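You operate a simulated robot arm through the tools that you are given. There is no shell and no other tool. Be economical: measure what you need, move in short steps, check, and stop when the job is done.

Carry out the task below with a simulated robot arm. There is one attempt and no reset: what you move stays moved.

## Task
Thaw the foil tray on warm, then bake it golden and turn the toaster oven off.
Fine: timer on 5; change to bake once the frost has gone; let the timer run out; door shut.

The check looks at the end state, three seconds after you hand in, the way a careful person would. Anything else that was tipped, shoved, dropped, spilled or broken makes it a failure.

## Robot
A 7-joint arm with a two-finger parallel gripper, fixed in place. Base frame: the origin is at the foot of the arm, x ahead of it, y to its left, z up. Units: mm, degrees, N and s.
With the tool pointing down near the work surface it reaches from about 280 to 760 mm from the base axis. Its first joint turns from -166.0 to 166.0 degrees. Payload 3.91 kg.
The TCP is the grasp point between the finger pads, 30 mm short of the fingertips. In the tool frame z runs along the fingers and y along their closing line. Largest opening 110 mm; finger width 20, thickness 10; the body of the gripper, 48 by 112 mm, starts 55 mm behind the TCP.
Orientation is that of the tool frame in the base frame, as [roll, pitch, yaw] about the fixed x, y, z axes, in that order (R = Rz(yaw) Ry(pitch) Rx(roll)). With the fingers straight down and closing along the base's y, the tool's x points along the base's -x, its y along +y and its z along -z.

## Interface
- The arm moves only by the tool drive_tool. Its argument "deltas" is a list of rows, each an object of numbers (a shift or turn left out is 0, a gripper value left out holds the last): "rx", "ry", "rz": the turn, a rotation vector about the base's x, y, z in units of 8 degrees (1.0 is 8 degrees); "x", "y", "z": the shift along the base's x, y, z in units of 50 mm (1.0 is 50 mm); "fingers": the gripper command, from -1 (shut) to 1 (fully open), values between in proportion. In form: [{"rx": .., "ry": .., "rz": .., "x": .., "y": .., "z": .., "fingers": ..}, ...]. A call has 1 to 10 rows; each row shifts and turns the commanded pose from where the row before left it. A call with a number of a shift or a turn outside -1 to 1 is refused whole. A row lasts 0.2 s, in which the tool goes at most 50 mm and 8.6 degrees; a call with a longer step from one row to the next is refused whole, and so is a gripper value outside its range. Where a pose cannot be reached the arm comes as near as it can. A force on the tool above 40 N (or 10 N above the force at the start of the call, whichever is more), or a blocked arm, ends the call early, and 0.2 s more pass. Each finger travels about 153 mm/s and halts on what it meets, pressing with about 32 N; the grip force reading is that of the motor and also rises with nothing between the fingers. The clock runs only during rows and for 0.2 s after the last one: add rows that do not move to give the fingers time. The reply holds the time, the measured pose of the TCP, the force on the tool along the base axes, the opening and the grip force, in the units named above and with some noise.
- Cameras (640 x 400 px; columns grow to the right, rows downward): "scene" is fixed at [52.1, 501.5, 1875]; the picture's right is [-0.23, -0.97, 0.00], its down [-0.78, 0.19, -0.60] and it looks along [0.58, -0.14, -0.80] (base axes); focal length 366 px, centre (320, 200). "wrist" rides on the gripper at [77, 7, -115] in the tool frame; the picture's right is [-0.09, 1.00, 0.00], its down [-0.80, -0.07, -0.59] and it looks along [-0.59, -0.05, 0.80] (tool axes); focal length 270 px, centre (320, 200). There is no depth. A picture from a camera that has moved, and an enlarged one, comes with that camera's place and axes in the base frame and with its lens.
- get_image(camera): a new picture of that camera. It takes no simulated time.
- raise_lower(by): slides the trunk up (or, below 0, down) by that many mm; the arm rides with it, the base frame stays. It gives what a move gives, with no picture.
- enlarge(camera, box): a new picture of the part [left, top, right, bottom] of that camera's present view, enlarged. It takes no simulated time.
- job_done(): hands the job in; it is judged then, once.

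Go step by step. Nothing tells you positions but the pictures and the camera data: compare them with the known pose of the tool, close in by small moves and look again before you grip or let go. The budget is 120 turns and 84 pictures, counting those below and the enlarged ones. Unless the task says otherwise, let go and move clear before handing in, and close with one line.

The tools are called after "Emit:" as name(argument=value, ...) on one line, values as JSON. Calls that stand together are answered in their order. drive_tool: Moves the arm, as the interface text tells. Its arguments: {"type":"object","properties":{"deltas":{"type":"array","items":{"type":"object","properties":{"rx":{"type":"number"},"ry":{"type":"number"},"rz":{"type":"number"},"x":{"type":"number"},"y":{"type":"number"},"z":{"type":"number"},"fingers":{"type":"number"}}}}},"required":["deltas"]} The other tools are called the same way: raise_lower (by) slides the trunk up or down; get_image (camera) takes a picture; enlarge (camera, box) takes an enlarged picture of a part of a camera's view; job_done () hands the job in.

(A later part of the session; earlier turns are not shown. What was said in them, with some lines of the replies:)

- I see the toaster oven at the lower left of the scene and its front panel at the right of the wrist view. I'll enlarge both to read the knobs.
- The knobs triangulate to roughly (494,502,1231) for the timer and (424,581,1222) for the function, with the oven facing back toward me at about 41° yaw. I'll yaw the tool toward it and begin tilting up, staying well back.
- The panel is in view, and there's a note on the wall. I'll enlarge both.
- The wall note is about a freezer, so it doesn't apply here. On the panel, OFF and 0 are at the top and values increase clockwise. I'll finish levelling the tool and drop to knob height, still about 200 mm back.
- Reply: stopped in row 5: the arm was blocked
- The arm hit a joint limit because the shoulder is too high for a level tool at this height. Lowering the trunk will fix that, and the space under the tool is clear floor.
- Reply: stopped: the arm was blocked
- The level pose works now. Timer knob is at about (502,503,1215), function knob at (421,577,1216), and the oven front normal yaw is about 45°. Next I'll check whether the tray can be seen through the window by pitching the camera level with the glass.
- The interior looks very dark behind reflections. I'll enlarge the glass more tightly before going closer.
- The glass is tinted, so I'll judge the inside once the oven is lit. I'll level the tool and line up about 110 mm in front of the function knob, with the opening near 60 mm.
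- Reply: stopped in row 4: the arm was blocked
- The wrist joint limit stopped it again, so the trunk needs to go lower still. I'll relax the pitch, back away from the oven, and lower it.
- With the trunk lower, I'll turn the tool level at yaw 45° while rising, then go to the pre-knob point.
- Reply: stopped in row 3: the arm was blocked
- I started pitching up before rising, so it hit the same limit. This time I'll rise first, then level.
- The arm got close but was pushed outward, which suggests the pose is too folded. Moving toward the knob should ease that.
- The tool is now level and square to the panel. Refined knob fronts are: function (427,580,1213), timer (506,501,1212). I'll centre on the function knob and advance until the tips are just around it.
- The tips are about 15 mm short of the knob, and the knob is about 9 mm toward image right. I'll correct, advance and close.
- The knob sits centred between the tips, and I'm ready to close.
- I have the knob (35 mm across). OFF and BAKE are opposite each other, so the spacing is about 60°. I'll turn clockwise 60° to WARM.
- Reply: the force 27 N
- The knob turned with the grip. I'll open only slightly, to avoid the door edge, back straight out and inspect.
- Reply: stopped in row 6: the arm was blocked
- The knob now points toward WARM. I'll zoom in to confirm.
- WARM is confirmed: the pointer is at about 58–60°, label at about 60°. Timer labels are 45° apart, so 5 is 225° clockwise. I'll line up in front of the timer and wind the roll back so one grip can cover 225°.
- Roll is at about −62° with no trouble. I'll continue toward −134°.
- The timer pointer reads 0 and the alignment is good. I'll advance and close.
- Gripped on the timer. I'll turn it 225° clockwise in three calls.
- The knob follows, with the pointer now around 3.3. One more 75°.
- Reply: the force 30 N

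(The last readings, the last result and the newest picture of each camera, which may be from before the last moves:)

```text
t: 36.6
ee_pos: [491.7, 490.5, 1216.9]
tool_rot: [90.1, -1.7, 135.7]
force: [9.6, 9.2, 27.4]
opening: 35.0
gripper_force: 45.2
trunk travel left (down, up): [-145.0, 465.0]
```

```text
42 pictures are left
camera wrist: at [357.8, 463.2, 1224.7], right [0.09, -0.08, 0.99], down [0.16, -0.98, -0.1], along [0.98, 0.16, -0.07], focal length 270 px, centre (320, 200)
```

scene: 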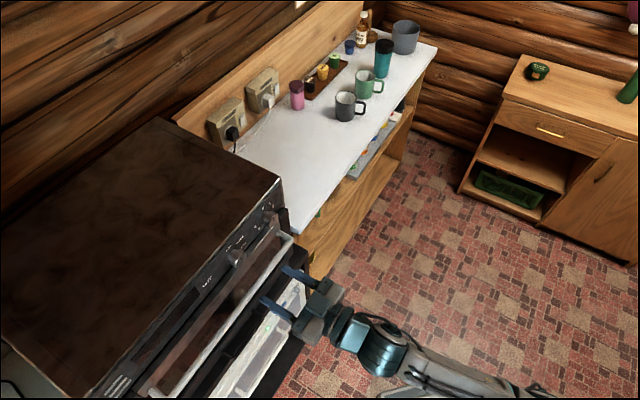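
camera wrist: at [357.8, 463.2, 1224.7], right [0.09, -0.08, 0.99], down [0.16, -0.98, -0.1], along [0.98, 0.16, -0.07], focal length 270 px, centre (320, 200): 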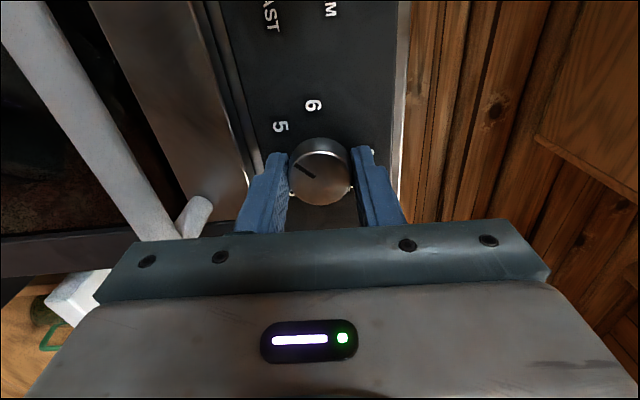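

The pointer has turned to 5. I'll release, back out a short way and unroll toward level while checking.

Emit:
drive_tool(deltas=[{"fingers": -0.25}, {}, {"x": -0.3, "y": -0.3}, {"x": -0.3, "y": -0.3}, {"rx": -0.73, "ry": -0.73}, {"rx": -0.73, "ry": -0.73}, {"rx": -0.73, "ry": -0.73}, {"rx": -0.73, "ry": -0.73}, {"rx": -0.73, "ry": -0.73}])

Emit:
get_image(camera="wrist")

Emit:
enlarge(camera="scene", box=[160, 170, 320, 330])

```text
t: 38.6
ee_pos: [461.8, 461.6, 1215.9]
tool_rot: [90.8, 39.8, 136.0]
force: [0.1, -0.3, -0.6]
opening: 41.2
gripper_force: 0.0
trunk travel left (down, up): [-145.0, 465.0]
```

```text
41 pictures are left
camera wrist: at [337.0, 425.0, 1171.8], right [-0.4, 0.41, 0.82], down [0.06, -0.88, 0.46], along [0.92, 0.23, 0.33], focal length 270 px, centre (320, 200)
```

wrist: 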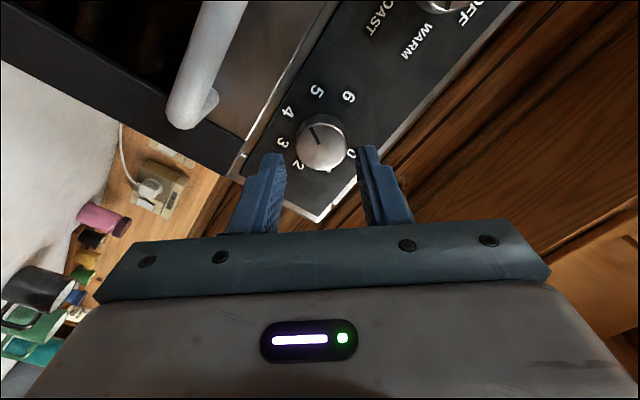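

```text
2.50 times, centred on (240, 250) of scene
camera zoom: at [52.1, 501.5, 1875.0], right [-0.23, -0.97, 0.0], down [-0.78, 0.19, -0.6], along [0.58, -0.14, -0.8], focal length 916 px, centre (520, 75)
```

zoom: 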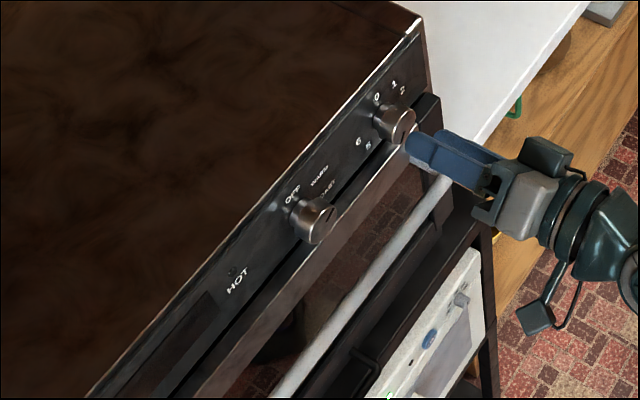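

I'll zoom in on the timer pointer for an exact reading.

Emit:
enlarge(camera="wrist", box=[260, 60, 380, 200])

```text
2.86 times, centred on (320, 130) of wrist
camera zoom: at [337.0, 425.0, 1171.8], right [-0.4, 0.41, 0.82], down [0.06, -0.88, 0.46], along [0.92, 0.23, 0.33], focal length 772 px, centre (320, 400)
```

zoom: 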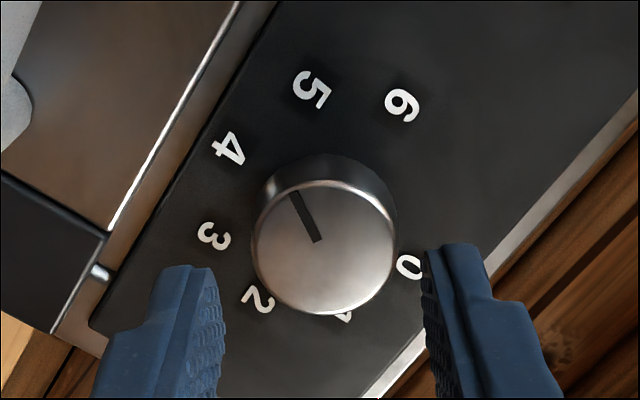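

The pointer reads about 4.7, which could be countdown or a small shortfall. I'll unroll a bit and read it again to see whether it's moving.

Emit:
drive_tool(deltas=[{"rx": -0.73, "ry": -0.73}, {"rx": -0.73, "ry": -0.73}, {"rx": -0.73, "ry": -0.73}, {"rx": -0.73, "ry": -0.73}, {"rx": -0.73, "ry": -0.73}, {"rx": -0.3, "ry": -0.3}, {}])

Emit:
enlarge(camera="wrist", box=[220, 60, 420, 200])

Emit:
get_image(camera="scene")

```text
t: 40.2
ee_pos: [462.3, 462.8, 1215.5]
tool_rot: [97.3, 84.2, 142.1]
force: [0.4, -0.4, 1.0]
opening: 41.4
gripper_force: 0.1
trunk travel left (down, up): [-145.0, 465.0]
```

```text
2.86 times, centred on (320, 130) of wrist
camera zoom: at [370.9, 390.9, 1140.1], right [-0.69, 0.7, 0.19], down [-0.31, -0.52, 0.8], along [0.65, 0.49, 0.57], focal length 772 px, centre (320, 400)
```

zoom: 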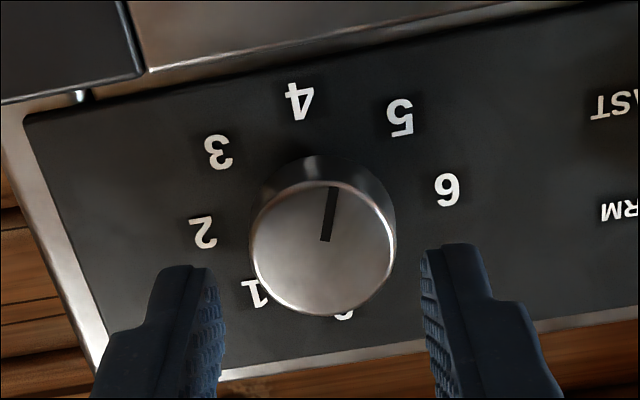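

```text
37 pictures are left
```

scene: 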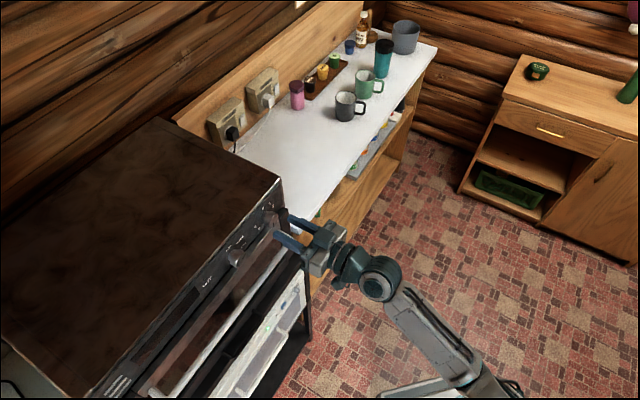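

The timer is counting down at about 8°/s, so roughly 23 s are left. I'll look at the window right now, which costs no time.

Emit:
enlarge(camera="scene", box=[100, 220, 310, 400])

Emit:
get_image(camera="wrist")

```text
2.22 times, centred on (205, 310) of scene
camera zoom: at [52.1, 501.5, 1875.0], right [-0.23, -0.97, 0.0], down [-0.78, 0.19, -0.6], along [0.58, -0.14, -0.8], focal length 814 px, centre (576, -44)
```

zoom: 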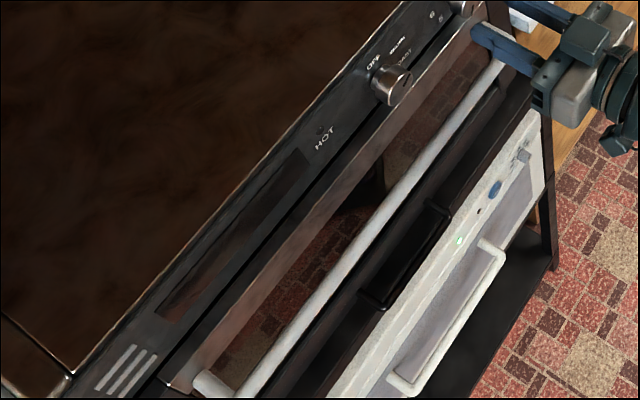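

```text
35 pictures are left
camera wrist: at [370.9, 390.9, 1140.1], right [-0.69, 0.7, 0.19], down [-0.31, -0.52, 0.8], along [0.65, 0.49, 0.57], focal length 270 px, centre (320, 200)
```

wrist: 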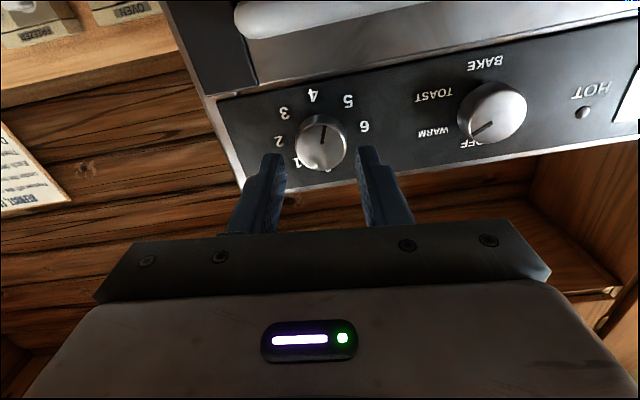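

Two wall sockets are labelled, and one says OVEN. I need to know whether that switch is on and whether the HOT lamp is lit.

Emit:
enlarge(camera="scene", box=[190, 60, 290, 150])

Emit:
enlarge(camera="wrist", box=[400, 40, 640, 190])

Emit:
enlarge(camera="wrist", box=[0, 0, 160, 60])

```text
4.44 times, centred on (240, 105) of scene
camera zoom: at [52.1, 501.5, 1875.0], right [-0.23, -0.97, 0.0], down [-0.78, 0.19, -0.6], along [0.58, -0.14, -0.8], focal length 1628 px, centre (676, 622)
```

zoom: 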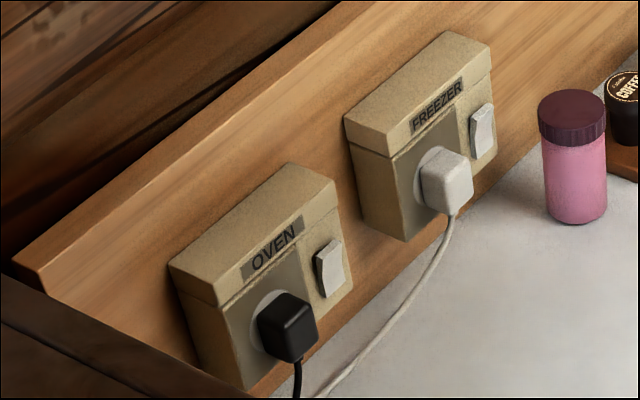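

```text
2.67 times, centred on (520, 115) of wrist
camera zoom: at [370.9, 390.9, 1140.1], right [-0.69, 0.7, 0.19], down [-0.31, -0.52, 0.8], along [0.65, 0.49, 0.57], focal length 721 px, centre (-213, 427)
```

zoom: 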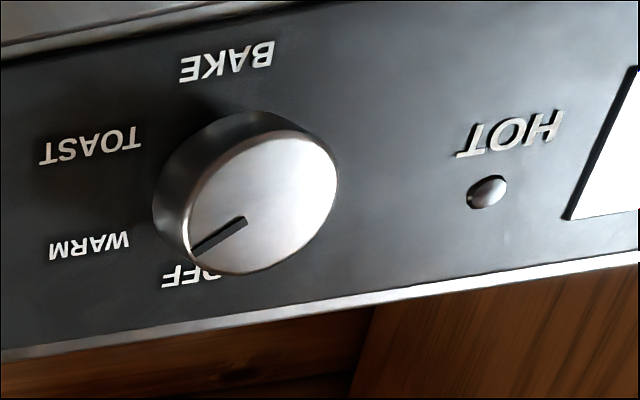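

```text
4.00 times, centred on (80, 30) of wrist
camera zoom: at [370.9, 390.9, 1140.1], right [-0.69, 0.7, 0.19], down [-0.31, -0.52, 0.8], along [0.65, 0.49, 0.57], focal length 1081 px, centre (1280, 880)
```

zoom: 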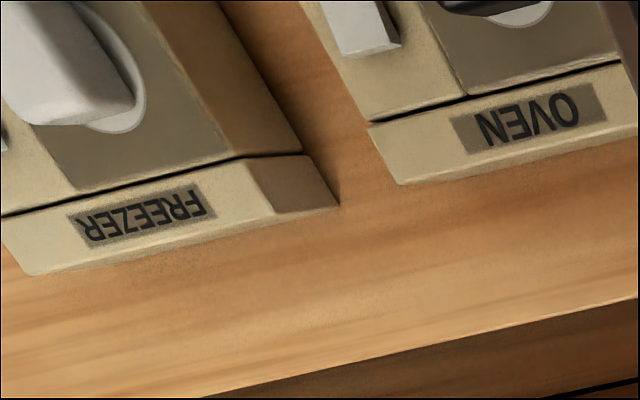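

The two rockers look different. I'll zoom in on them.

Emit:
enlarge(camera="scene", box=[230, 75, 275, 130])

Emit:
enlarge(camera="scene", box=[232, 105, 252, 130])

Emit:
enlarge(camera="scene", box=[256, 75, 276, 100])

```text
7.27 times, centred on (252, 102) of scene
camera zoom: at [52.1, 501.5, 1875.0], right [-0.23, -0.97, 0.0], down [-0.78, 0.19, -0.6], along [0.58, -0.14, -0.8], focal length 2664 px, centre (811, 909)
```

zoom: 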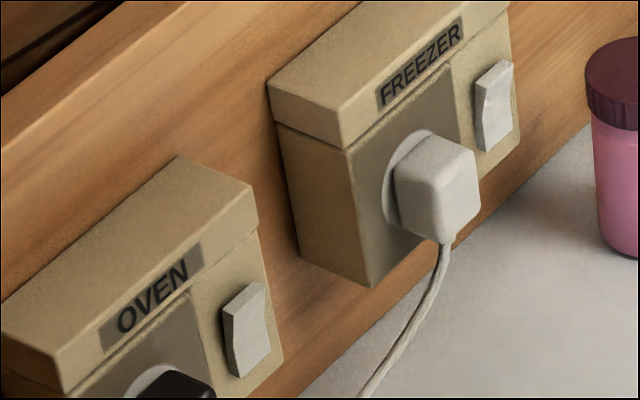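

```text
16.00 times, centred on (242, 118) of scene
camera zoom: at [52.1, 501.5, 1875.0], right [-0.23, -0.97, 0.0], down [-0.78, 0.19, -0.6], along [0.58, -0.14, -0.8], focal length 5860 px, centre (1568, 1520)
```

zoom: 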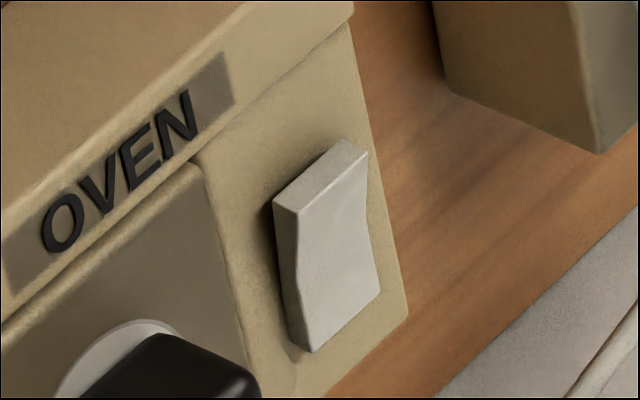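

```text
16.00 times, centred on (266, 88) of scene
camera zoom: at [52.1, 501.5, 1875.0], right [-0.23, -0.97, 0.0], down [-0.78, 0.19, -0.6], along [0.58, -0.14, -0.8], focal length 5860 px, centre (1184, 2000)
```

zoom: 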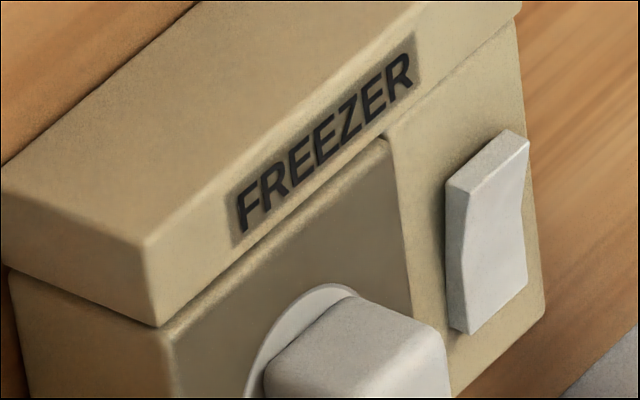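

Both rockers look alike (bottom pressed) and the freezer's LED is lit, so the oven should be powered. About 23 s are left, so I'll move for a close look through the glass.

Emit:
drive_tool(deltas=[{"rx": -0.7, "ry": 0.7, "x": -0.85, "y": -0.2, "z": -0.1}, {"rx": -0.7, "ry": 0.7, "x": -0.65, "y": 0.5, "z": -0.4}, {"rx": -0.7, "ry": 0.7, "x": -0.65, "y": 0.6, "z": -0.4}, {"rx": -0.7, "ry": 0.7, "x": -0.59, "y": 0.58, "z": -0.5}])

Emit:
get_image(camera="wrist")

```text
t: 41.2
ee_pos: [322.9, 535.3, 1145.5]
tool_rot: [171.2, 57.2, -145.7]
force: [0.2, -0.7, -1.1]
opening: 41.3
gripper_force: 0.2
trunk travel left (down, up): [-145.0, 465.0]
```

```text
28 pictures are left
camera wrist: at [216.8, 449.1, 1142.7], right [-0.62, 0.77, 0.16], down [0.05, -0.16, 0.99], along [0.78, 0.62, 0.06], focal length 270 px, centre (320, 200)
```

wrist: 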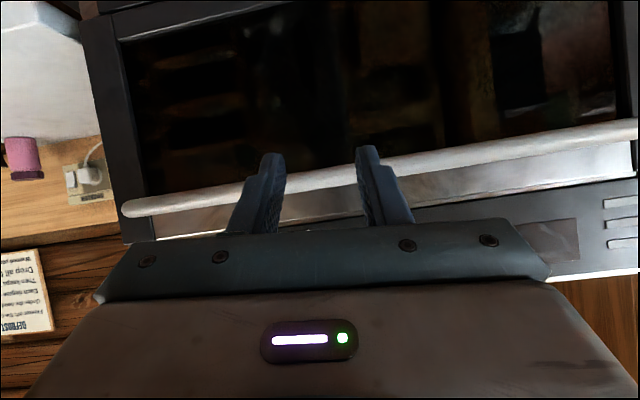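

Emit:
enlarge(camera="wrist", box=[120, 0, 640, 200])

```text
1.23 times, centred on (380, 100) of wrist
camera zoom: at [216.8, 449.1, 1142.7], right [-0.62, 0.77, 0.16], down [0.05, -0.16, 0.99], along [0.78, 0.62, 0.06], focal length 333 px, centre (246, 323)
```

zoom: 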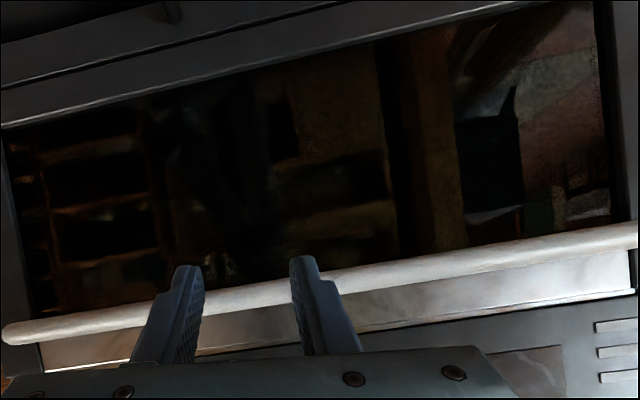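

The glass shows only reflections, with the interior unlit, so I can't judge the frost this way. Running longer on WARM is the safe direction, so I'll set up to grip the handle and crack the door for a look: level out and roll −90° so the fingers straddle the bar.

Emit:
drive_tool(deltas=[{"rx": 0.7, "ry": -0.7, "fingers": 0.45}, {"rx": 0.7, "ry": -0.7}, {"rx": 0.7, "ry": -0.7}, {"rx": 0.7, "ry": -0.7}, {"rx": -0.73, "ry": -0.73}, {"rx": -0.73, "ry": -0.73}, {"rx": -0.73, "ry": -0.73}, {"rx": -0.73, "ry": -0.73}, {"rx": -0.73, "ry": -0.73}, {"rx": -0.73, "ry": -0.73}])

Emit:
drive_tool(deltas=[{"rx": -0.73, "ry": -0.73}, {"rx": -0.73, "ry": -0.73}, {"rx": -0.73, "ry": -0.73}, {"rx": -0.73, "ry": -0.73}, {"rx": -0.73, "ry": -0.73}])

Emit:
get_image(camera="wrist")

```text
t: 42.0
ee_pos: [401.0, 489.3, 1147.5]
tool_rot: [155.4, 76.8, -168.9]
force: [-19.4, -12.2, -1.6]
opening: 80.4
gripper_force: 0.6
trunk travel left (down, up): [-145.0, 465.0]
stopped in row 3: the force on the tool passed its limit (the readings are from after the stop); the commanded pose is now the measured one
```

```text
t: 42.5
ee_pos: [399.4, 486.4, 1156.6]
tool_rot: [-148.6, 79.4, -114.3]
force: [-45.3, -16.5, -1.4]
opening: 86.2
gripper_force: 6.5
trunk travel left (down, up): [-145.0, 465.0]
stopped in row 2: the force on the tool passed its limit (the readings are from after the stop); the commanded pose is now the measured one
```

```text
26 pictures are left
camera wrist: at [298.7, 417.0, 1097.5], right [-0.56, 0.83, -0.01], down [-0.39, -0.25, 0.89], along [0.73, 0.5, 0.46], focal length 270 px, centre (320, 200)
```

wrist: 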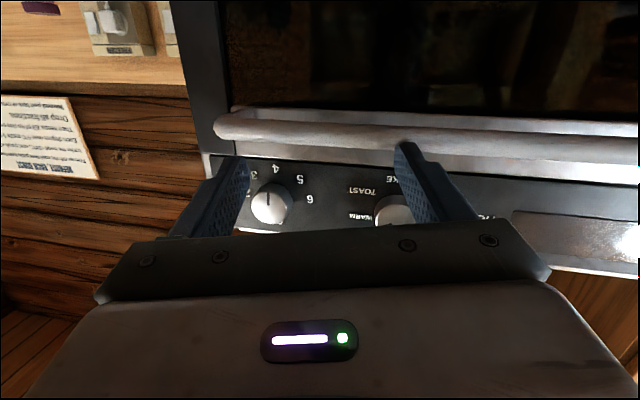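

The level pose at this height pushed the arm out against the handle, which presses the door shut. Before backing off, I'll take one enlarged look through the glass from this lower viewpoint.

Emit:
enlarge(camera="wrist", box=[220, 0, 640, 140])

```text
1.52 times, centred on (430, 70) of wrist
camera zoom: at [298.7, 417.0, 1097.5], right [-0.56, 0.83, -0.01], down [-0.39, -0.25, 0.89], along [0.73, 0.5, 0.46], focal length 412 px, centre (152, 398)
```

zoom: 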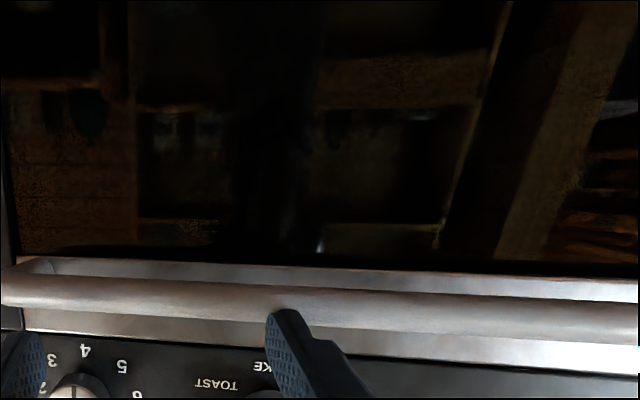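

Only reflections again. A bar grip doesn't need a level tool: pitching 30° down avoids the limit and matches how the door swings. I'll back off, pitch down and roll −90°.

Emit:
drive_tool(deltas=[{"rx": -0.62, "ry": 0.62, "rz": 0.46, "x": -0.5, "y": -0.4, "z": 0.15}, {"rx": -0.62, "ry": 0.62, "rz": 0.46, "x": -0.4, "y": 0.5, "z": 0.15}, {"rx": -0.62, "ry": 0.62, "rz": 0.46, "x": -0.36, "y": 0.58, "z": 0.15}, {"rx": -0.632, "ry": -0.632, "rz": 0.516}, {"rx": -0.632, "ry": -0.632, "rz": 0.516}, {"rx": -0.632, "ry": -0.632, "rz": 0.516}, {"rx": -0.632, "ry": -0.632, "rz": 0.516}, {"rx": -0.632, "ry": -0.632, "rz": 0.516}, {"rx": -0.632, "ry": -0.632, "rz": 0.516}, {"rx": -0.632, "ry": -0.632, "rz": 0.516}])

Emit:
drive_tool(deltas=[{"rx": -0.632, "ry": -0.632, "rz": 0.516}, {"rx": -0.632, "ry": -0.632, "rz": 0.516}, {"rx": -0.632, "ry": -0.632, "rz": 0.516}, {"rx": -0.632, "ry": -0.632, "rz": 0.516}])

Emit:
get_image(camera="wrist")

Emit:
enlarge(camera="scene", box=[160, 180, 320, 340])

```text
t: 44.7
ee_pos: [347.4, 520.1, 1175.5]
tool_rot: [-121.3, 21.1, -58.2]
force: [0.4, 0.0, -0.9]
opening: 80.0
gripper_force: 0.0
trunk travel left (down, up): [-145.0, 465.0]
```

```text
t: 45.7
ee_pos: [347.9, 518.4, 1175.1]
tool_rot: [-118.9, -7.3, -41.1]
force: [0.8, 0.4, 0.0]
opening: 79.9
gripper_force: 0.0
trunk travel left (down, up): [-145.0, 465.0]
```

```text
24 pictures are left
camera wrist: at [333.5, 395.6, 1233.8], right [-0.3, -0.38, -0.87], down [-0.95, 0.19, 0.25], along [0.07, 0.91, -0.42], focal length 270 px, centre (320, 200)
```

wrist: 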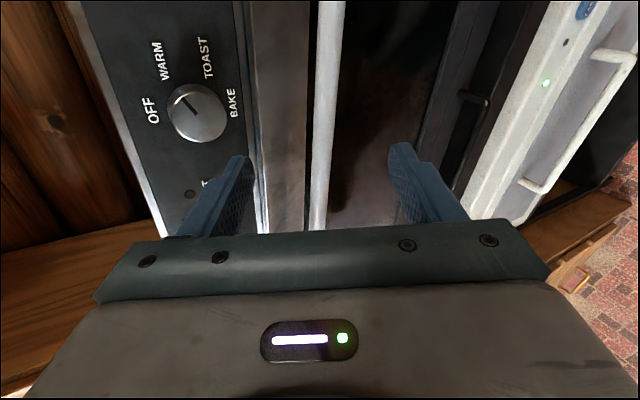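

```text
2.50 times, centred on (240, 260) of scene
camera zoom: at [52.1, 501.5, 1875.0], right [-0.23, -0.97, 0.0], down [-0.78, 0.19, -0.6], along [0.58, -0.14, -0.8], focal length 916 px, centre (520, 50)
```

zoom: 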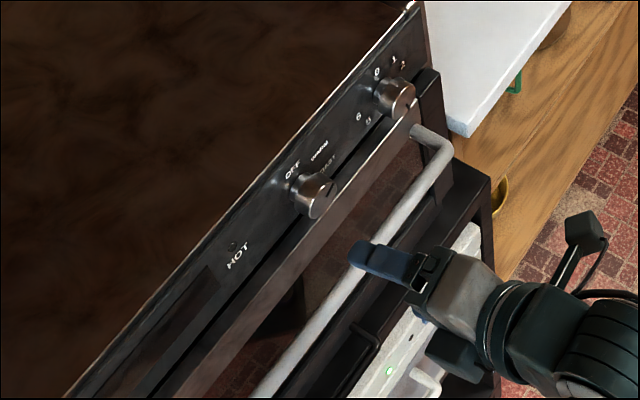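

The bar is centred between the fingers. I'll advance about 60 mm along the tool and close.

Emit:
drive_tool(deltas=[{"x": 0.37, "y": 0.37, "z": -0.3}, {"x": 0.37, "y": 0.37, "z": -0.3}, {"fingers": -1}, {}, {}])

```text
t: 46.9
ee_pos: [383.3, 555.4, 1144.9]
tool_rot: [-119.1, -7.1, -41.1]
force: [-3.3, -2.6, -4.9]
opening: 17.4
gripper_force: 44.7
trunk travel left (down, up): [-145.0, 465.0]
```

Gripped on the bar at 17 mm. The hinge looks to be near z≈978, so I'll swing the door open along that arc, pitching with it.

Emit:
drive_tool(deltas=[{"x": -0.396, "y": -0.396, "z": -0.3, "rx": -0.7, "ry": 0.7}, {"x": -0.354, "y": -0.354, "z": -0.38, "rx": -0.7, "ry": 0.7}, {"x": -0.297, "y": -0.297, "z": -0.48, "rx": -0.7, "ry": 0.7}])

Emit:
get_image(camera="wrist")

Emit:
enlarge(camera="scene", box=[120, 200, 320, 380])

```text
t: 47.7
ee_pos: [326.7, 500.0, 1093.1]
tool_rot: [-142.7, -5.0, -38.5]
force: [-23.8, -12.9, 27.9]
opening: 16.9
gripper_force: 43.8
trunk travel left (down, up): [-145.0, 465.0]
```

```text
22 pictures are left
camera wrist: at [335.5, 398.1, 1185.5], right [-0.52, -0.6, -0.61], down [-0.85, 0.29, 0.44], along [-0.09, 0.75, -0.66], focal length 270 px, centre (320, 200)
```

wrist: 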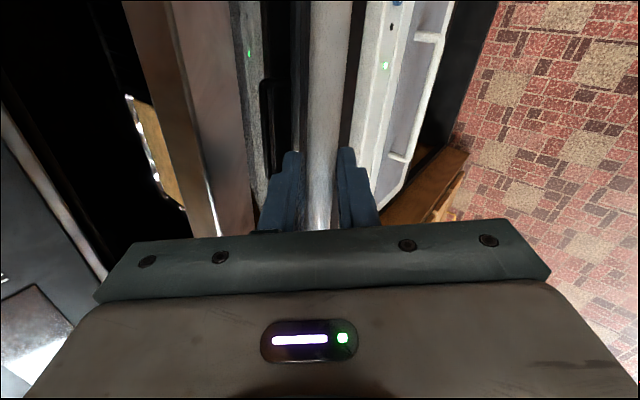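

```text
2.22 times, centred on (220, 290) of scene
camera zoom: at [52.1, 501.5, 1875.0], right [-0.23, -0.97, 0.0], down [-0.78, 0.19, -0.6], along [0.58, -0.14, -0.8], focal length 814 px, centre (542, 0)
```

zoom: 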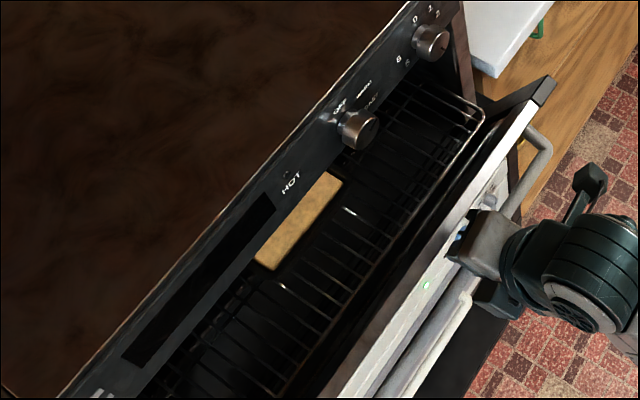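

The door is open and the tray is visible on the rack. I'll zoom in on its surface.

Emit:
enlarge(camera="scene", box=[190, 265, 240, 325])

Emit:
enlarge(camera="wrist", box=[100, 70, 220, 240])

```text
6.67 times, centred on (215, 295) of scene
camera zoom: at [52.1, 501.5, 1875.0], right [-0.23, -0.97, 0.0], down [-0.78, 0.19, -0.6], along [0.58, -0.14, -0.8], focal length 2442 px, centre (1020, -433)
```

zoom: 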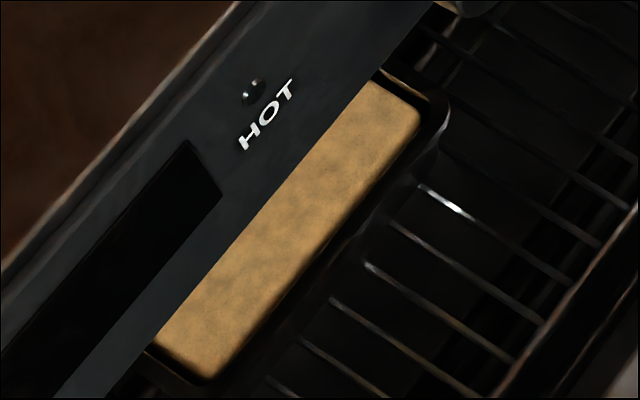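

```text
2.35 times, centred on (160, 155) of wrist
camera zoom: at [335.5, 398.1, 1185.5], right [-0.52, -0.6, -0.61], down [-0.85, 0.29, 0.44], along [-0.09, 0.75, -0.66], focal length 636 px, centre (696, 306)
```

zoom: 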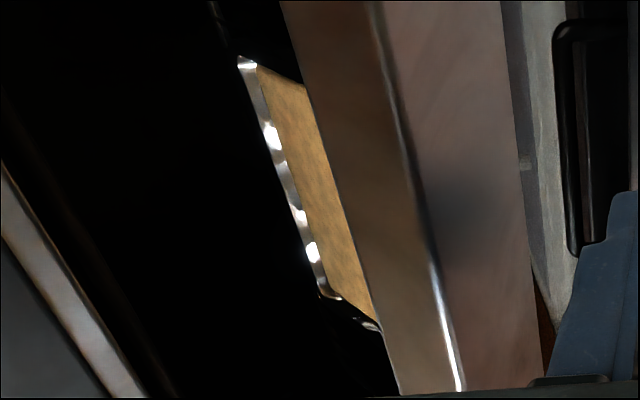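

The tray's contents are tan with no white frost left, so it has thawed. I'll shut the door along the same arc, then go straight to the function knob for BAKE.

Emit:
drive_tool(deltas=[{"x": 0.297, "y": 0.297, "z": 0.48, "rx": 0.7, "ry": -0.7}, {"x": 0.354, "y": 0.354, "z": 0.38, "rx": 0.7, "ry": -0.7}, {"x": 0.396, "y": 0.396, "z": 0.3, "rx": 0.7, "ry": -0.7}, {"x": 0.05, "y": 0.05}])

Emit:
enlarge(camera="scene", box=[160, 180, 320, 340])

```text
t: 48.7
ee_pos: [389.2, 560.1, 1139.7]
tool_rot: [-119.7, -7.2, -41.3]
force: [-12.0, -10.8, -31.1]
opening: 17.3
gripper_force: 44.5
trunk travel left (down, up): [-145.0, 465.0]
```

```text
2.50 times, centred on (240, 260) of scene
camera zoom: at [52.1, 501.5, 1875.0], right [-0.23, -0.97, 0.0], down [-0.78, 0.19, -0.6], along [0.58, -0.14, -0.8], focal length 916 px, centre (520, 50)
```

zoom: 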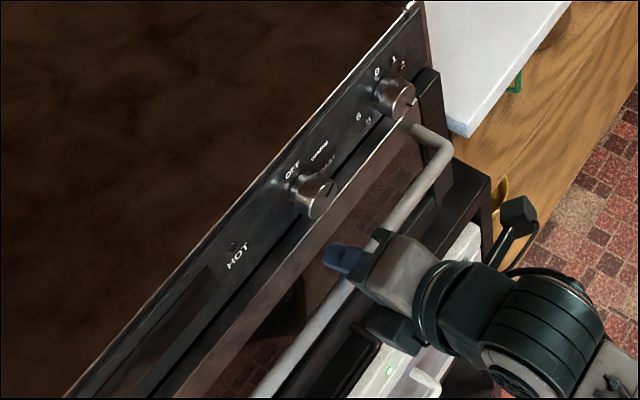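

The door is shut. I'll release, back out, and level in front of the function knob, keeping the vertical closing.

Emit:
drive_tool(deltas=[{"fingers": 0.2}, {}, {"x": -0.37, "y": -0.37, "z": 0.3}, {"x": -0.37, "y": -0.37, "z": 0.3}, {"rx": 0.7, "ry": -0.7, "x": 0.19, "y": 0.1, "z": 0.22, "fingers": -0.12}, {"rx": 0.7, "ry": -0.7, "x": 0.19, "y": 0.1, "z": 0.22}, {"rx": 0.7, "ry": -0.7, "x": 0.19, "y": 0.1, "z": 0.22}, {"rx": 0.55, "ry": -0.55, "x": 0.19, "y": 0.1, "z": 0.22}, {}])

Emit:
get_image(camera="wrist")

```text
t: 50.7
ee_pos: [389.2, 540.8, 1220.2]
tool_rot: [-88.7, -8.1, -45.2]
force: [0.4, -0.9, 0.4]
opening: 48.5
gripper_force: 0.1
trunk travel left (down, up): [-145.0, 465.0]
```

```text
17 pictures are left
camera wrist: at [362.7, 406.5, 1221.4], right [0.05, -0.02, -1.0], down [-0.99, 0.15, -0.06], along [0.15, 0.99, -0.01], focal length 270 px, centre (320, 200)
```

wrist: 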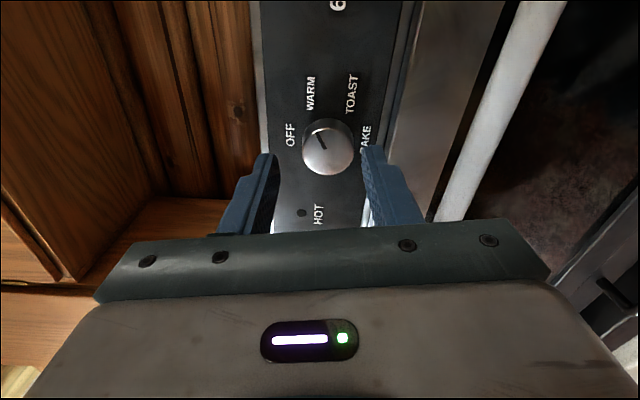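

Well placed. I'll correct −5 mm in z, advance, close, and turn 120° clockwise to BAKE.

Emit:
drive_tool(deltas=[{"x": 0.05, "y": 0.1, "z": -0.1}, {"x": 0.24, "y": 0.25}, {"x": 0.24, "y": 0.25}, {"fingers": -1}, {}, {}])

Emit:
drive_tool(deltas=[{"rx": 0.713, "ry": 0.713}, {"rx": 0.713, "ry": 0.713}, {"rx": 0.713, "ry": 0.713}, {"rx": 0.713, "ry": 0.713}, {"rx": 0.713, "ry": 0.713}, {"rx": 0.713, "ry": 0.713}, {"rx": 0.713, "ry": 0.713}, {"rx": 0.713, "ry": 0.713}])

Emit:
drive_tool(deltas=[{"rx": 0.713, "ry": 0.713}, {"rx": 0.713, "ry": 0.713}, {"rx": 0.713, "ry": 0.713}, {"rx": 0.713, "ry": 0.713}, {"rx": 0.713, "ry": 0.713}, {"rx": 0.713, "ry": 0.713}, {"rx": 0.713, "ry": 0.713}])

Emit:
get_image(camera="wrist")

```text
t: 52.1
ee_pos: [415.1, 571.4, 1215.4]
tool_rot: [-88.8, -8.2, -45.4]
force: [1.8, 0.5, 3.7]
opening: 35.3
gripper_force: 44.9
trunk travel left (down, up): [-145.0, 465.0]
```

```text
t: 53.9
ee_pos: [415.7, 568.7, 1215.0]
tool_rot: [-89.1, 56.4, -45.6]
force: [8.5, 7.0, 19.4]
opening: 34.9
gripper_force: 45.2
trunk travel left (down, up): [-145.0, 465.0]
```

```text
t: 55.5
ee_pos: [413.8, 572.7, 1211.6]
tool_rot: [92.4, 67.1, 136.3]
force: [-4.5, -2.9, -1.7]
opening: 35.5
gripper_force: 45.2
trunk travel left (down, up): [-145.0, 465.0]
```

```text
16 pictures are left
camera wrist: at [306.9, 518.3, 1145.8], right [-0.61, 0.64, 0.47], down [-0.16, -0.68, 0.72], along [0.78, 0.37, 0.51], focal length 270 px, centre (320, 200)
```

wrist: 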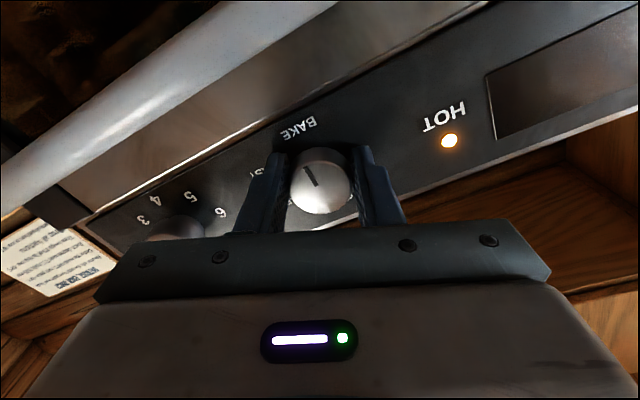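

The HOT lamp is lit and the pointer is at BAKE. I'll release, back off slightly and level the roll so I can watch the timer run down.

Emit:
drive_tool(deltas=[{"fingers": -0.2}, {}, {"x": -0.3, "y": -0.3}, {"x": -0.35, "y": -0.35}, {"rx": -0.7, "ry": -0.7, "z": 0.06}, {"rx": -0.7, "ry": -0.7}, {"rx": -0.45, "ry": -0.45}, {}, {}, {}])

Emit:
get_image(camera="wrist")

```text
t: 57.7
ee_pos: [381.7, 538.9, 1218.2]
tool_rot: [100.6, 88.2, 144.3]
force: [-0.3, -0.4, 0.7]
opening: 44.0
gripper_force: 0.0
trunk travel left (down, up): [-145.0, 465.0]
```

```text
15 pictures are left
camera wrist: at [294.0, 466.7, 1141.3], right [-0.69, 0.72, 0.12], down [-0.36, -0.48, 0.8], along [0.63, 0.51, 0.59], focal length 270 px, centre (320, 200)
```

wrist: 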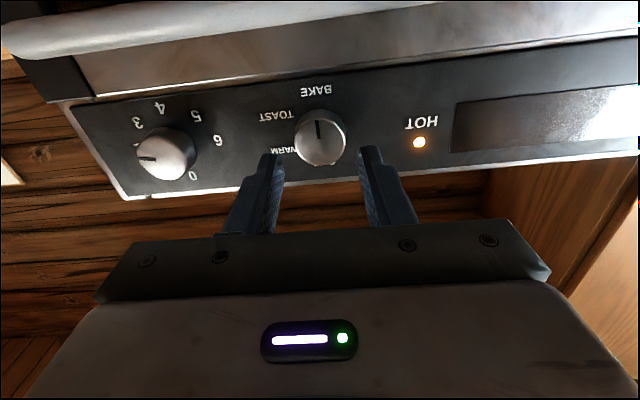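

The timer is at about 2.1 units, falling near 5.6°/s, so about 17 s are left. I'll hold still while it bakes.

Emit:
drive_tool(deltas=[{}, {}, {}, {}, {}, {}, {}, {}, {}, {}])

Emit:
drive_tool(deltas=[{}, {}, {}, {}, {}, {}, {}, {}, {}, {}])

Emit:
drive_tool(deltas=[{}, {}, {}, {}, {}, {}, {}, {}, {}, {}])

Emit:
drive_tool(deltas=[{}, {}, {}, {}, {}, {}, {}, {}, {}, {}])

Emit:
drive_tool(deltas=[{}, {}, {}, {}, {}, {}, {}, {}, {}, {}])

Emit:
get_image(camera="wrist")

```text
t: 59.9
ee_pos: [381.2, 539.2, 1217.2]
tool_rot: [100.5, 88.2, 144.4]
force: [-0.5, -0.3, 0.1]
opening: 44.0
gripper_force: 0.1
trunk travel left (down, up): [-145.0, 465.0]
```

```text
t: 62.1
ee_pos: [381.6, 538.9, 1218.9]
tool_rot: [100.5, 88.2, 144.3]
force: [-0.5, 0.4, 0.6]
opening: 44.0
gripper_force: 0.1
trunk travel left (down, up): [-145.0, 465.0]
```

```text
t: 64.3
ee_pos: [381.4, 539.1, 1217.9]
tool_rot: [100.5, 88.2, 144.4]
force: [-1.4, 0.3, 0.1]
opening: 44.0
gripper_force: 0.0
trunk travel left (down, up): [-145.0, 465.0]
```

```text
t: 66.5
ee_pos: [382.1, 539.5, 1217.2]
tool_rot: [100.3, 88.3, 144.3]
force: [0.5, 0.5, 0.9]
opening: 44.1
gripper_force: 0.0
trunk travel left (down, up): [-145.0, 465.0]
```

```text
t: 68.7
ee_pos: [381.3, 538.6, 1217.9]
tool_rot: [100.5, 88.1, 144.3]
force: [0.1, -0.1, -0.4]
opening: 44.0
gripper_force: 0.0
trunk travel left (down, up): [-145.0, 465.0]
```

```text
14 pictures are left
camera wrist: at [294.0, 466.7, 1141.3], right [-0.69, 0.72, 0.12], down [-0.36, -0.48, 0.8], along [0.63, 0.51, 0.59], focal length 270 px, centre (320, 200)
```

wrist: 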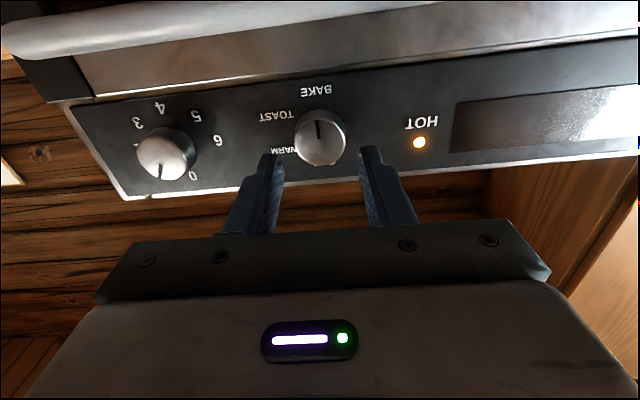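

The timer is nearly at 0. I'll roll +48° to prepare a 180° counter-clockwise turn, then check the timer.

Emit:
drive_tool(deltas=[{"rx": 0.7, "ry": 0.7}, {"rx": 0.7, "ry": 0.7}, {"rx": 0.7, "ry": 0.7}, {"rx": 0.7, "ry": 0.7}, {"rx": 0.7, "ry": 0.7}, {"rx": 0.7, "ry": 0.7}, {}, {}, {}, {}])

Emit:
drive_tool(deltas=[{}, {}, {}, {}, {}])

Emit:
get_image(camera="wrist")

```text
t: 70.9
ee_pos: [382.5, 539.5, 1218.1]
tool_rot: [91.4, 40.6, 135.4]
force: [-0.2, 0.7, -0.3]
opening: 44.0
gripper_force: 0.0
trunk travel left (down, up): [-145.0, 465.0]
```

```text
t: 72.1
ee_pos: [382.9, 538.8, 1217.2]
tool_rot: [91.3, 40.7, 135.5]
force: [0.3, -0.2, 0.8]
opening: 44.0
gripper_force: 0.1
trunk travel left (down, up): [-145.0, 465.0]
```

```text
13 pictures are left
camera wrist: at [257.2, 503.7, 1174.0], right [-0.4, 0.43, 0.81], down [0.04, -0.88, 0.48], along [0.92, 0.22, 0.33], focal length 270 px, centre (320, 200)
```

wrist: 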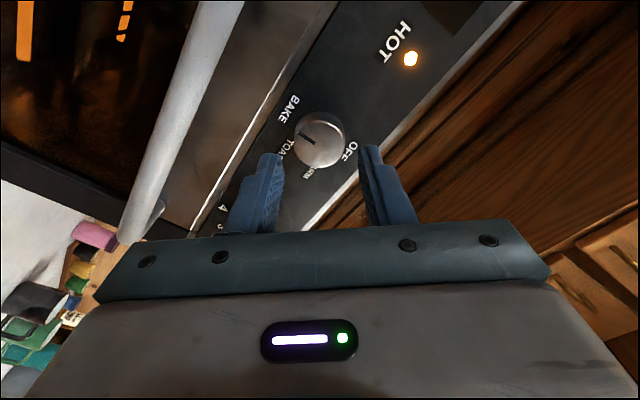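

Glowing heating elements are now visible in the window. I'll check the timer knob from the scene camera.

Emit:
enlarge(camera="scene", box=[215, 180, 295, 240])

Emit:
enlarge(camera="wrist", box=[0, 0, 200, 190])

```text
6.67 times, centred on (255, 210) of scene
camera zoom: at [52.1, 501.5, 1875.0], right [-0.23, -0.97, 0.0], down [-0.78, 0.19, -0.6], along [0.58, -0.14, -0.8], focal length 2442 px, centre (753, 133)
```

zoom: 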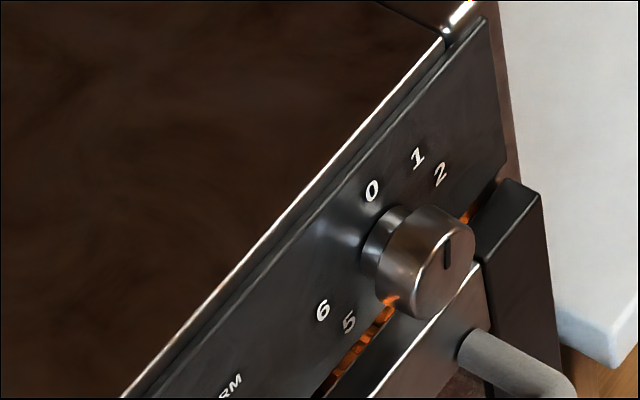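

```text
2.11 times, centred on (100, 95) of wrist
camera zoom: at [257.2, 503.7, 1174.0], right [-0.4, 0.43, 0.81], down [0.04, -0.88, 0.48], along [0.92, 0.22, 0.33], focal length 569 px, centre (783, 421)
```

zoom: 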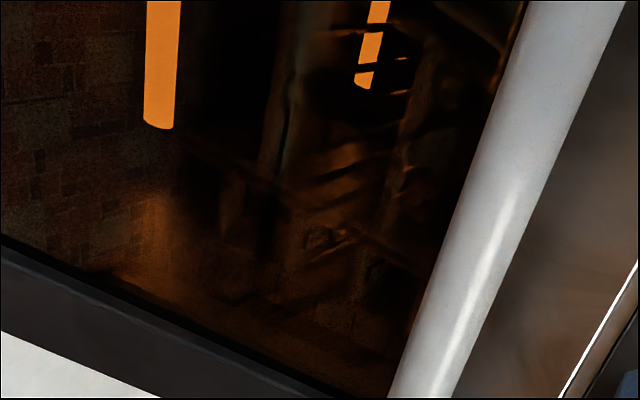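

The timer mark looks at 0. I'll advance and grip the function knob, then recheck the glow before turning it off.

Emit:
drive_tool(deltas=[{"x": 0.3, "y": 0.3, "z": -0.04}, {"x": 0.33, "y": 0.33}, {}, {"fingers": -1}, {}, {}])

Emit:
get_image(camera="wrist")

```text
t: 73.5
ee_pos: [414.0, 572.4, 1215.0]
tool_rot: [91.4, 40.7, 135.4]
force: [-0.7, -1.0, 1.0]
opening: 35.2
gripper_force: 45.2
trunk travel left (down, up): [-145.0, 465.0]
```

```text
10 pictures are left
camera wrist: at [288.2, 536.4, 1171.4], right [-0.4, 0.43, 0.81], down [0.04, -0.88, 0.48], along [0.92, 0.22, 0.33], focal length 270 px, centre (320, 200)
```

wrist: 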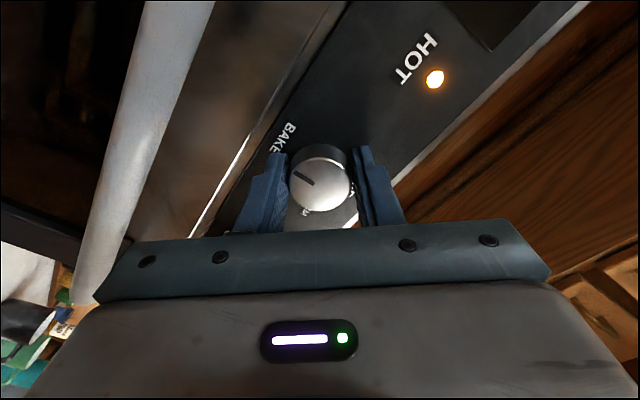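

The glow is gone, so the timer has run out. I'll turn the function knob 180° counter-clockwise to OFF.

Emit:
drive_tool(deltas=[{"rx": -0.723, "ry": -0.723}, {"rx": -0.723, "ry": -0.723}, {"rx": -0.723, "ry": -0.723}, {"rx": -0.723, "ry": -0.723}, {"rx": -0.723, "ry": -0.723}, {"rx": -0.723, "ry": -0.723}, {"rx": -0.723, "ry": -0.723}, {"rx": -0.723, "ry": -0.723}])

Emit:
drive_tool(deltas=[{"rx": -0.723, "ry": -0.723}, {"rx": -0.723, "ry": -0.723}, {"rx": -0.723, "ry": -0.723}, {"rx": -0.723, "ry": -0.723}, {"rx": -0.723, "ry": -0.723}, {"rx": -0.723, "ry": -0.723}, {"rx": -0.723, "ry": -0.723}])

Emit:
drive_tool(deltas=[{"rx": -0.723, "ry": -0.723}, {"rx": -0.723, "ry": -0.723}, {"rx": -0.723, "ry": -0.723}, {"rx": -0.723, "ry": -0.723}, {"rx": -0.723, "ry": -0.723}, {"rx": -0.723, "ry": -0.723}, {"rx": -0.723, "ry": -0.723}])

Emit:
get_image(camera="wrist")

```text
t: 75.3
ee_pos: [414.5, 571.0, 1214.6]
tool_rot: [-90.7, 73.7, -46.9]
force: [-4.7, -10.8, -19.5]
opening: 35.2
gripper_force: 45.5
trunk travel left (down, up): [-145.0, 465.0]
```

```text
t: 76.9
ee_pos: [416.4, 567.7, 1215.4]
tool_rot: [-89.1, 16.6, -45.4]
force: [1.2, -10.4, -19.6]
opening: 35.4
gripper_force: 44.7
trunk travel left (down, up): [-145.0, 465.0]
```

```text
t: 78.5
ee_pos: [415.3, 568.9, 1216.6]
tool_rot: [-88.4, -40.5, -45.7]
force: [18.9, 4.2, 12.3]
opening: 35.7
gripper_force: 45.2
trunk travel left (down, up): [-145.0, 465.0]
```

```text
9 pictures are left
camera wrist: at [381.1, 443.3, 1258.5], right [0.43, -0.39, -0.81], down [-0.88, 0.04, -0.48], along [0.22, 0.92, -0.33], focal length 270 px, centre (320, 200)
```

wrist: 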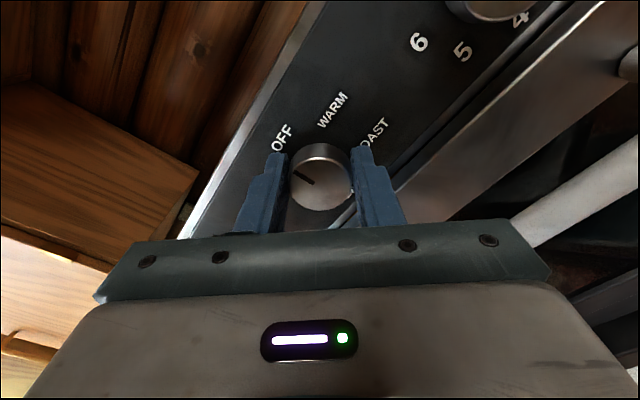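

The knob points at OFF. I'll release, back out, and return to the handle pose to check the browning with a quick peek.

Emit:
drive_tool(deltas=[{"fingers": -0.2}, {}, {"x": -0.35, "y": -0.35}, {"x": -0.35, "y": -0.35}, {"rx": 0.7, "ry": 0.7}, {"rx": 0.7, "ry": 0.7}, {"rx": 0.7, "ry": 0.7}, {"rx": 0.7, "ry": 0.7}, {"rx": 0.35, "ry": 0.35}])

Emit:
drive_tool(deltas=[{"rx": -0.7, "ry": 0.7, "x": -0.21, "y": -0.13, "z": -0.2, "fingers": 0.45}, {"rx": -0.7, "ry": 0.7, "x": -0.21, "y": -0.13, "z": -0.2}, {"rx": -0.7, "ry": 0.7, "x": -0.21, "y": -0.13, "z": -0.2}, {"rx": -0.6, "ry": 0.6, "x": -0.21, "y": -0.13, "z": -0.2}, {}])

Emit:
get_image(camera="wrist")

```text
t: 80.5
ee_pos: [378.7, 535.6, 1215.5]
tool_rot: [-88.9, -4.7, -45.2]
force: [0.4, -0.7, 0.8]
opening: 44.0
gripper_force: 0.1
trunk travel left (down, up): [-145.0, 465.0]
```

```text
t: 81.7
ee_pos: [337.0, 510.2, 1175.1]
tool_rot: [-119.5, -4.4, -42.8]
force: [-0.4, 0.7, -0.7]
opening: 79.6
gripper_force: 0.1
trunk travel left (down, up): [-145.0, 465.0]
```

```text
8 pictures are left
camera wrist: at [321.6, 385.1, 1230.2], right [-0.35, -0.35, -0.87], down [-0.93, 0.21, 0.29], along [0.08, 0.92, -0.39], focal length 270 px, centre (320, 200)
```

wrist: 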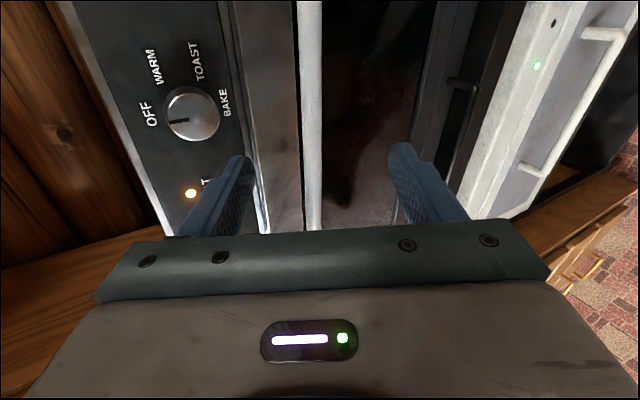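

OFF is confirmed. I'll grip the bar again and open for a peek.

Emit:
drive_tool(deltas=[{"z": 0.1}, {"x": 0.46, "y": 0.45, "z": -0.35}, {"x": 0.46, "y": 0.45, "z": -0.35}, {"fingers": -1}, {}, {}])

Emit:
drive_tool(deltas=[{"x": -0.396, "y": -0.396, "z": -0.3, "rx": -0.7, "ry": 0.7}, {"x": -0.354, "y": -0.354, "z": -0.38, "rx": -0.7, "ry": 0.7}, {"x": -0.297, "y": -0.297, "z": -0.48, "rx": -0.7, "ry": 0.7}])

Emit:
enlarge(camera="scene", box=[170, 240, 270, 330])

```text
t: 83.1
ee_pos: [382.5, 554.7, 1145.5]
tool_rot: [-119.4, -4.2, -42.7]
force: [-2.6, -1.2, 0.9]
opening: 16.0
gripper_force: 44.8
trunk travel left (down, up): [-145.0, 465.0]
```

```text
t: 83.9
ee_pos: [325.7, 496.7, 1091.9]
tool_rot: [-143.0, -3.0, -41.2]
force: [-19.2, -15.4, 25.4]
opening: 16.3
gripper_force: 45.1
trunk travel left (down, up): [-145.0, 465.0]
```

```text
4.44 times, centred on (220, 285) of scene
camera zoom: at [52.1, 501.5, 1875.0], right [-0.23, -0.97, 0.0], down [-0.78, 0.19, -0.6], along [0.58, -0.14, -0.8], focal length 1628 px, centre (764, -178)
```

zoom: 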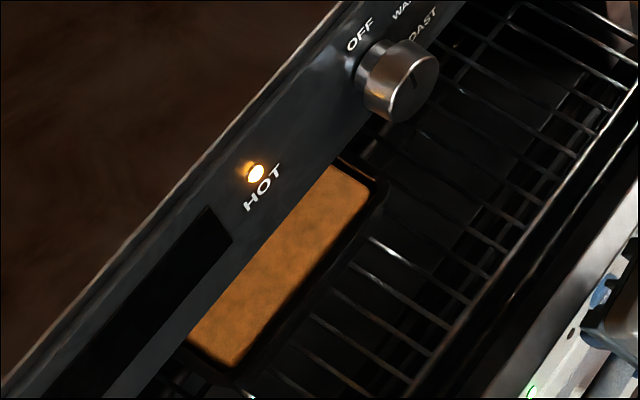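

The tray is an even golden brown. I'll shut the door along the same arc.

Emit:
drive_tool(deltas=[{"x": 0.297, "y": 0.297, "z": 0.48, "rx": 0.7, "ry": -0.7}, {"x": 0.354, "y": 0.354, "z": 0.38, "rx": 0.7, "ry": -0.7}, {"x": 0.396, "y": 0.396, "z": 0.3, "rx": 0.7, "ry": -0.7}, {"x": 0.07, "y": 0.07}, {}])

Emit:
drive_tool(deltas=[{"fingers": 0.2}, {}, {"x": -0.4, "y": -0.4, "z": 0.33}, {"x": -0.4, "y": -0.4, "z": 0.33}, {"x": -0.4, "y": -0.4, "z": 0.33}, {"x": -0.2, "y": -0.5, "z": 0.33}, {}])

Emit:
get_image(camera="scene")

Emit:
enlarge(camera="scene", box=[150, 180, 310, 340])

```text
t: 85.1
ee_pos: [388.4, 559.2, 1141.5]
tool_rot: [-119.8, -4.3, -42.9]
force: [5.6, 3.3, -18.4]
opening: 16.1
gripper_force: 45.1
trunk travel left (down, up): [-145.0, 465.0]
```

```text
t: 86.7
ee_pos: [317.6, 474.3, 1210.7]
tool_rot: [-119.4, -4.3, -42.7]
force: [0.6, -0.7, 0.7]
opening: 66.0
gripper_force: 0.0
trunk travel left (down, up): [-145.0, 465.0]
```

```text
6 pictures are left
```

scene: 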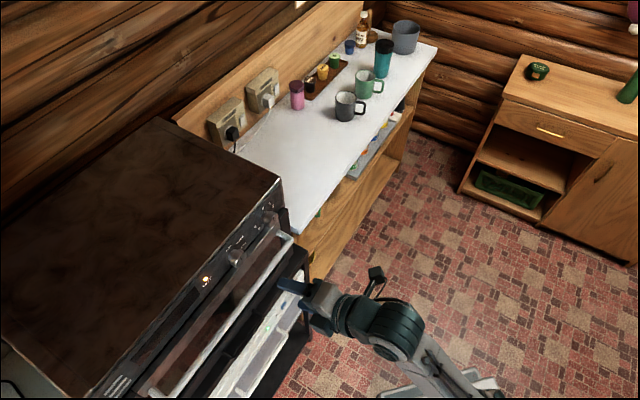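

```text
2.50 times, centred on (230, 260) of scene
camera zoom: at [52.1, 501.5, 1875.0], right [-0.23, -0.97, 0.0], down [-0.78, 0.19, -0.6], along [0.58, -0.14, -0.8], focal length 916 px, centre (545, 50)
```

zoom: 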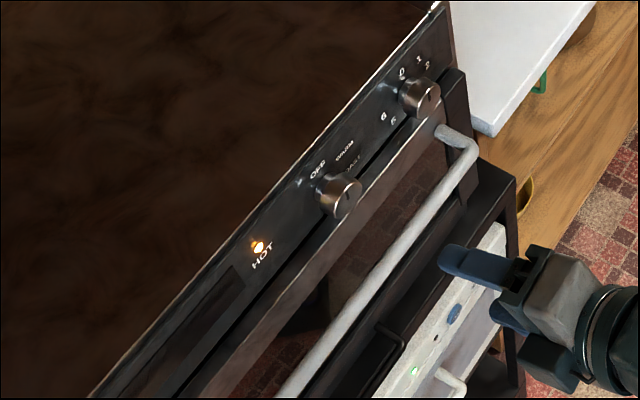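

The door is shut, the function knob is at OFF, the timer is at 0, the tray is golden and the arm is clear. The HOT lamp is only residual heat, so I'm handing in.

Emit:
job_done()

```text
The job is handed in.
```

The foil tray thawed on WARM and baked to golden brown. The 5-unit timer ran out, the toaster oven is off with the door shut, and the job is handed in.
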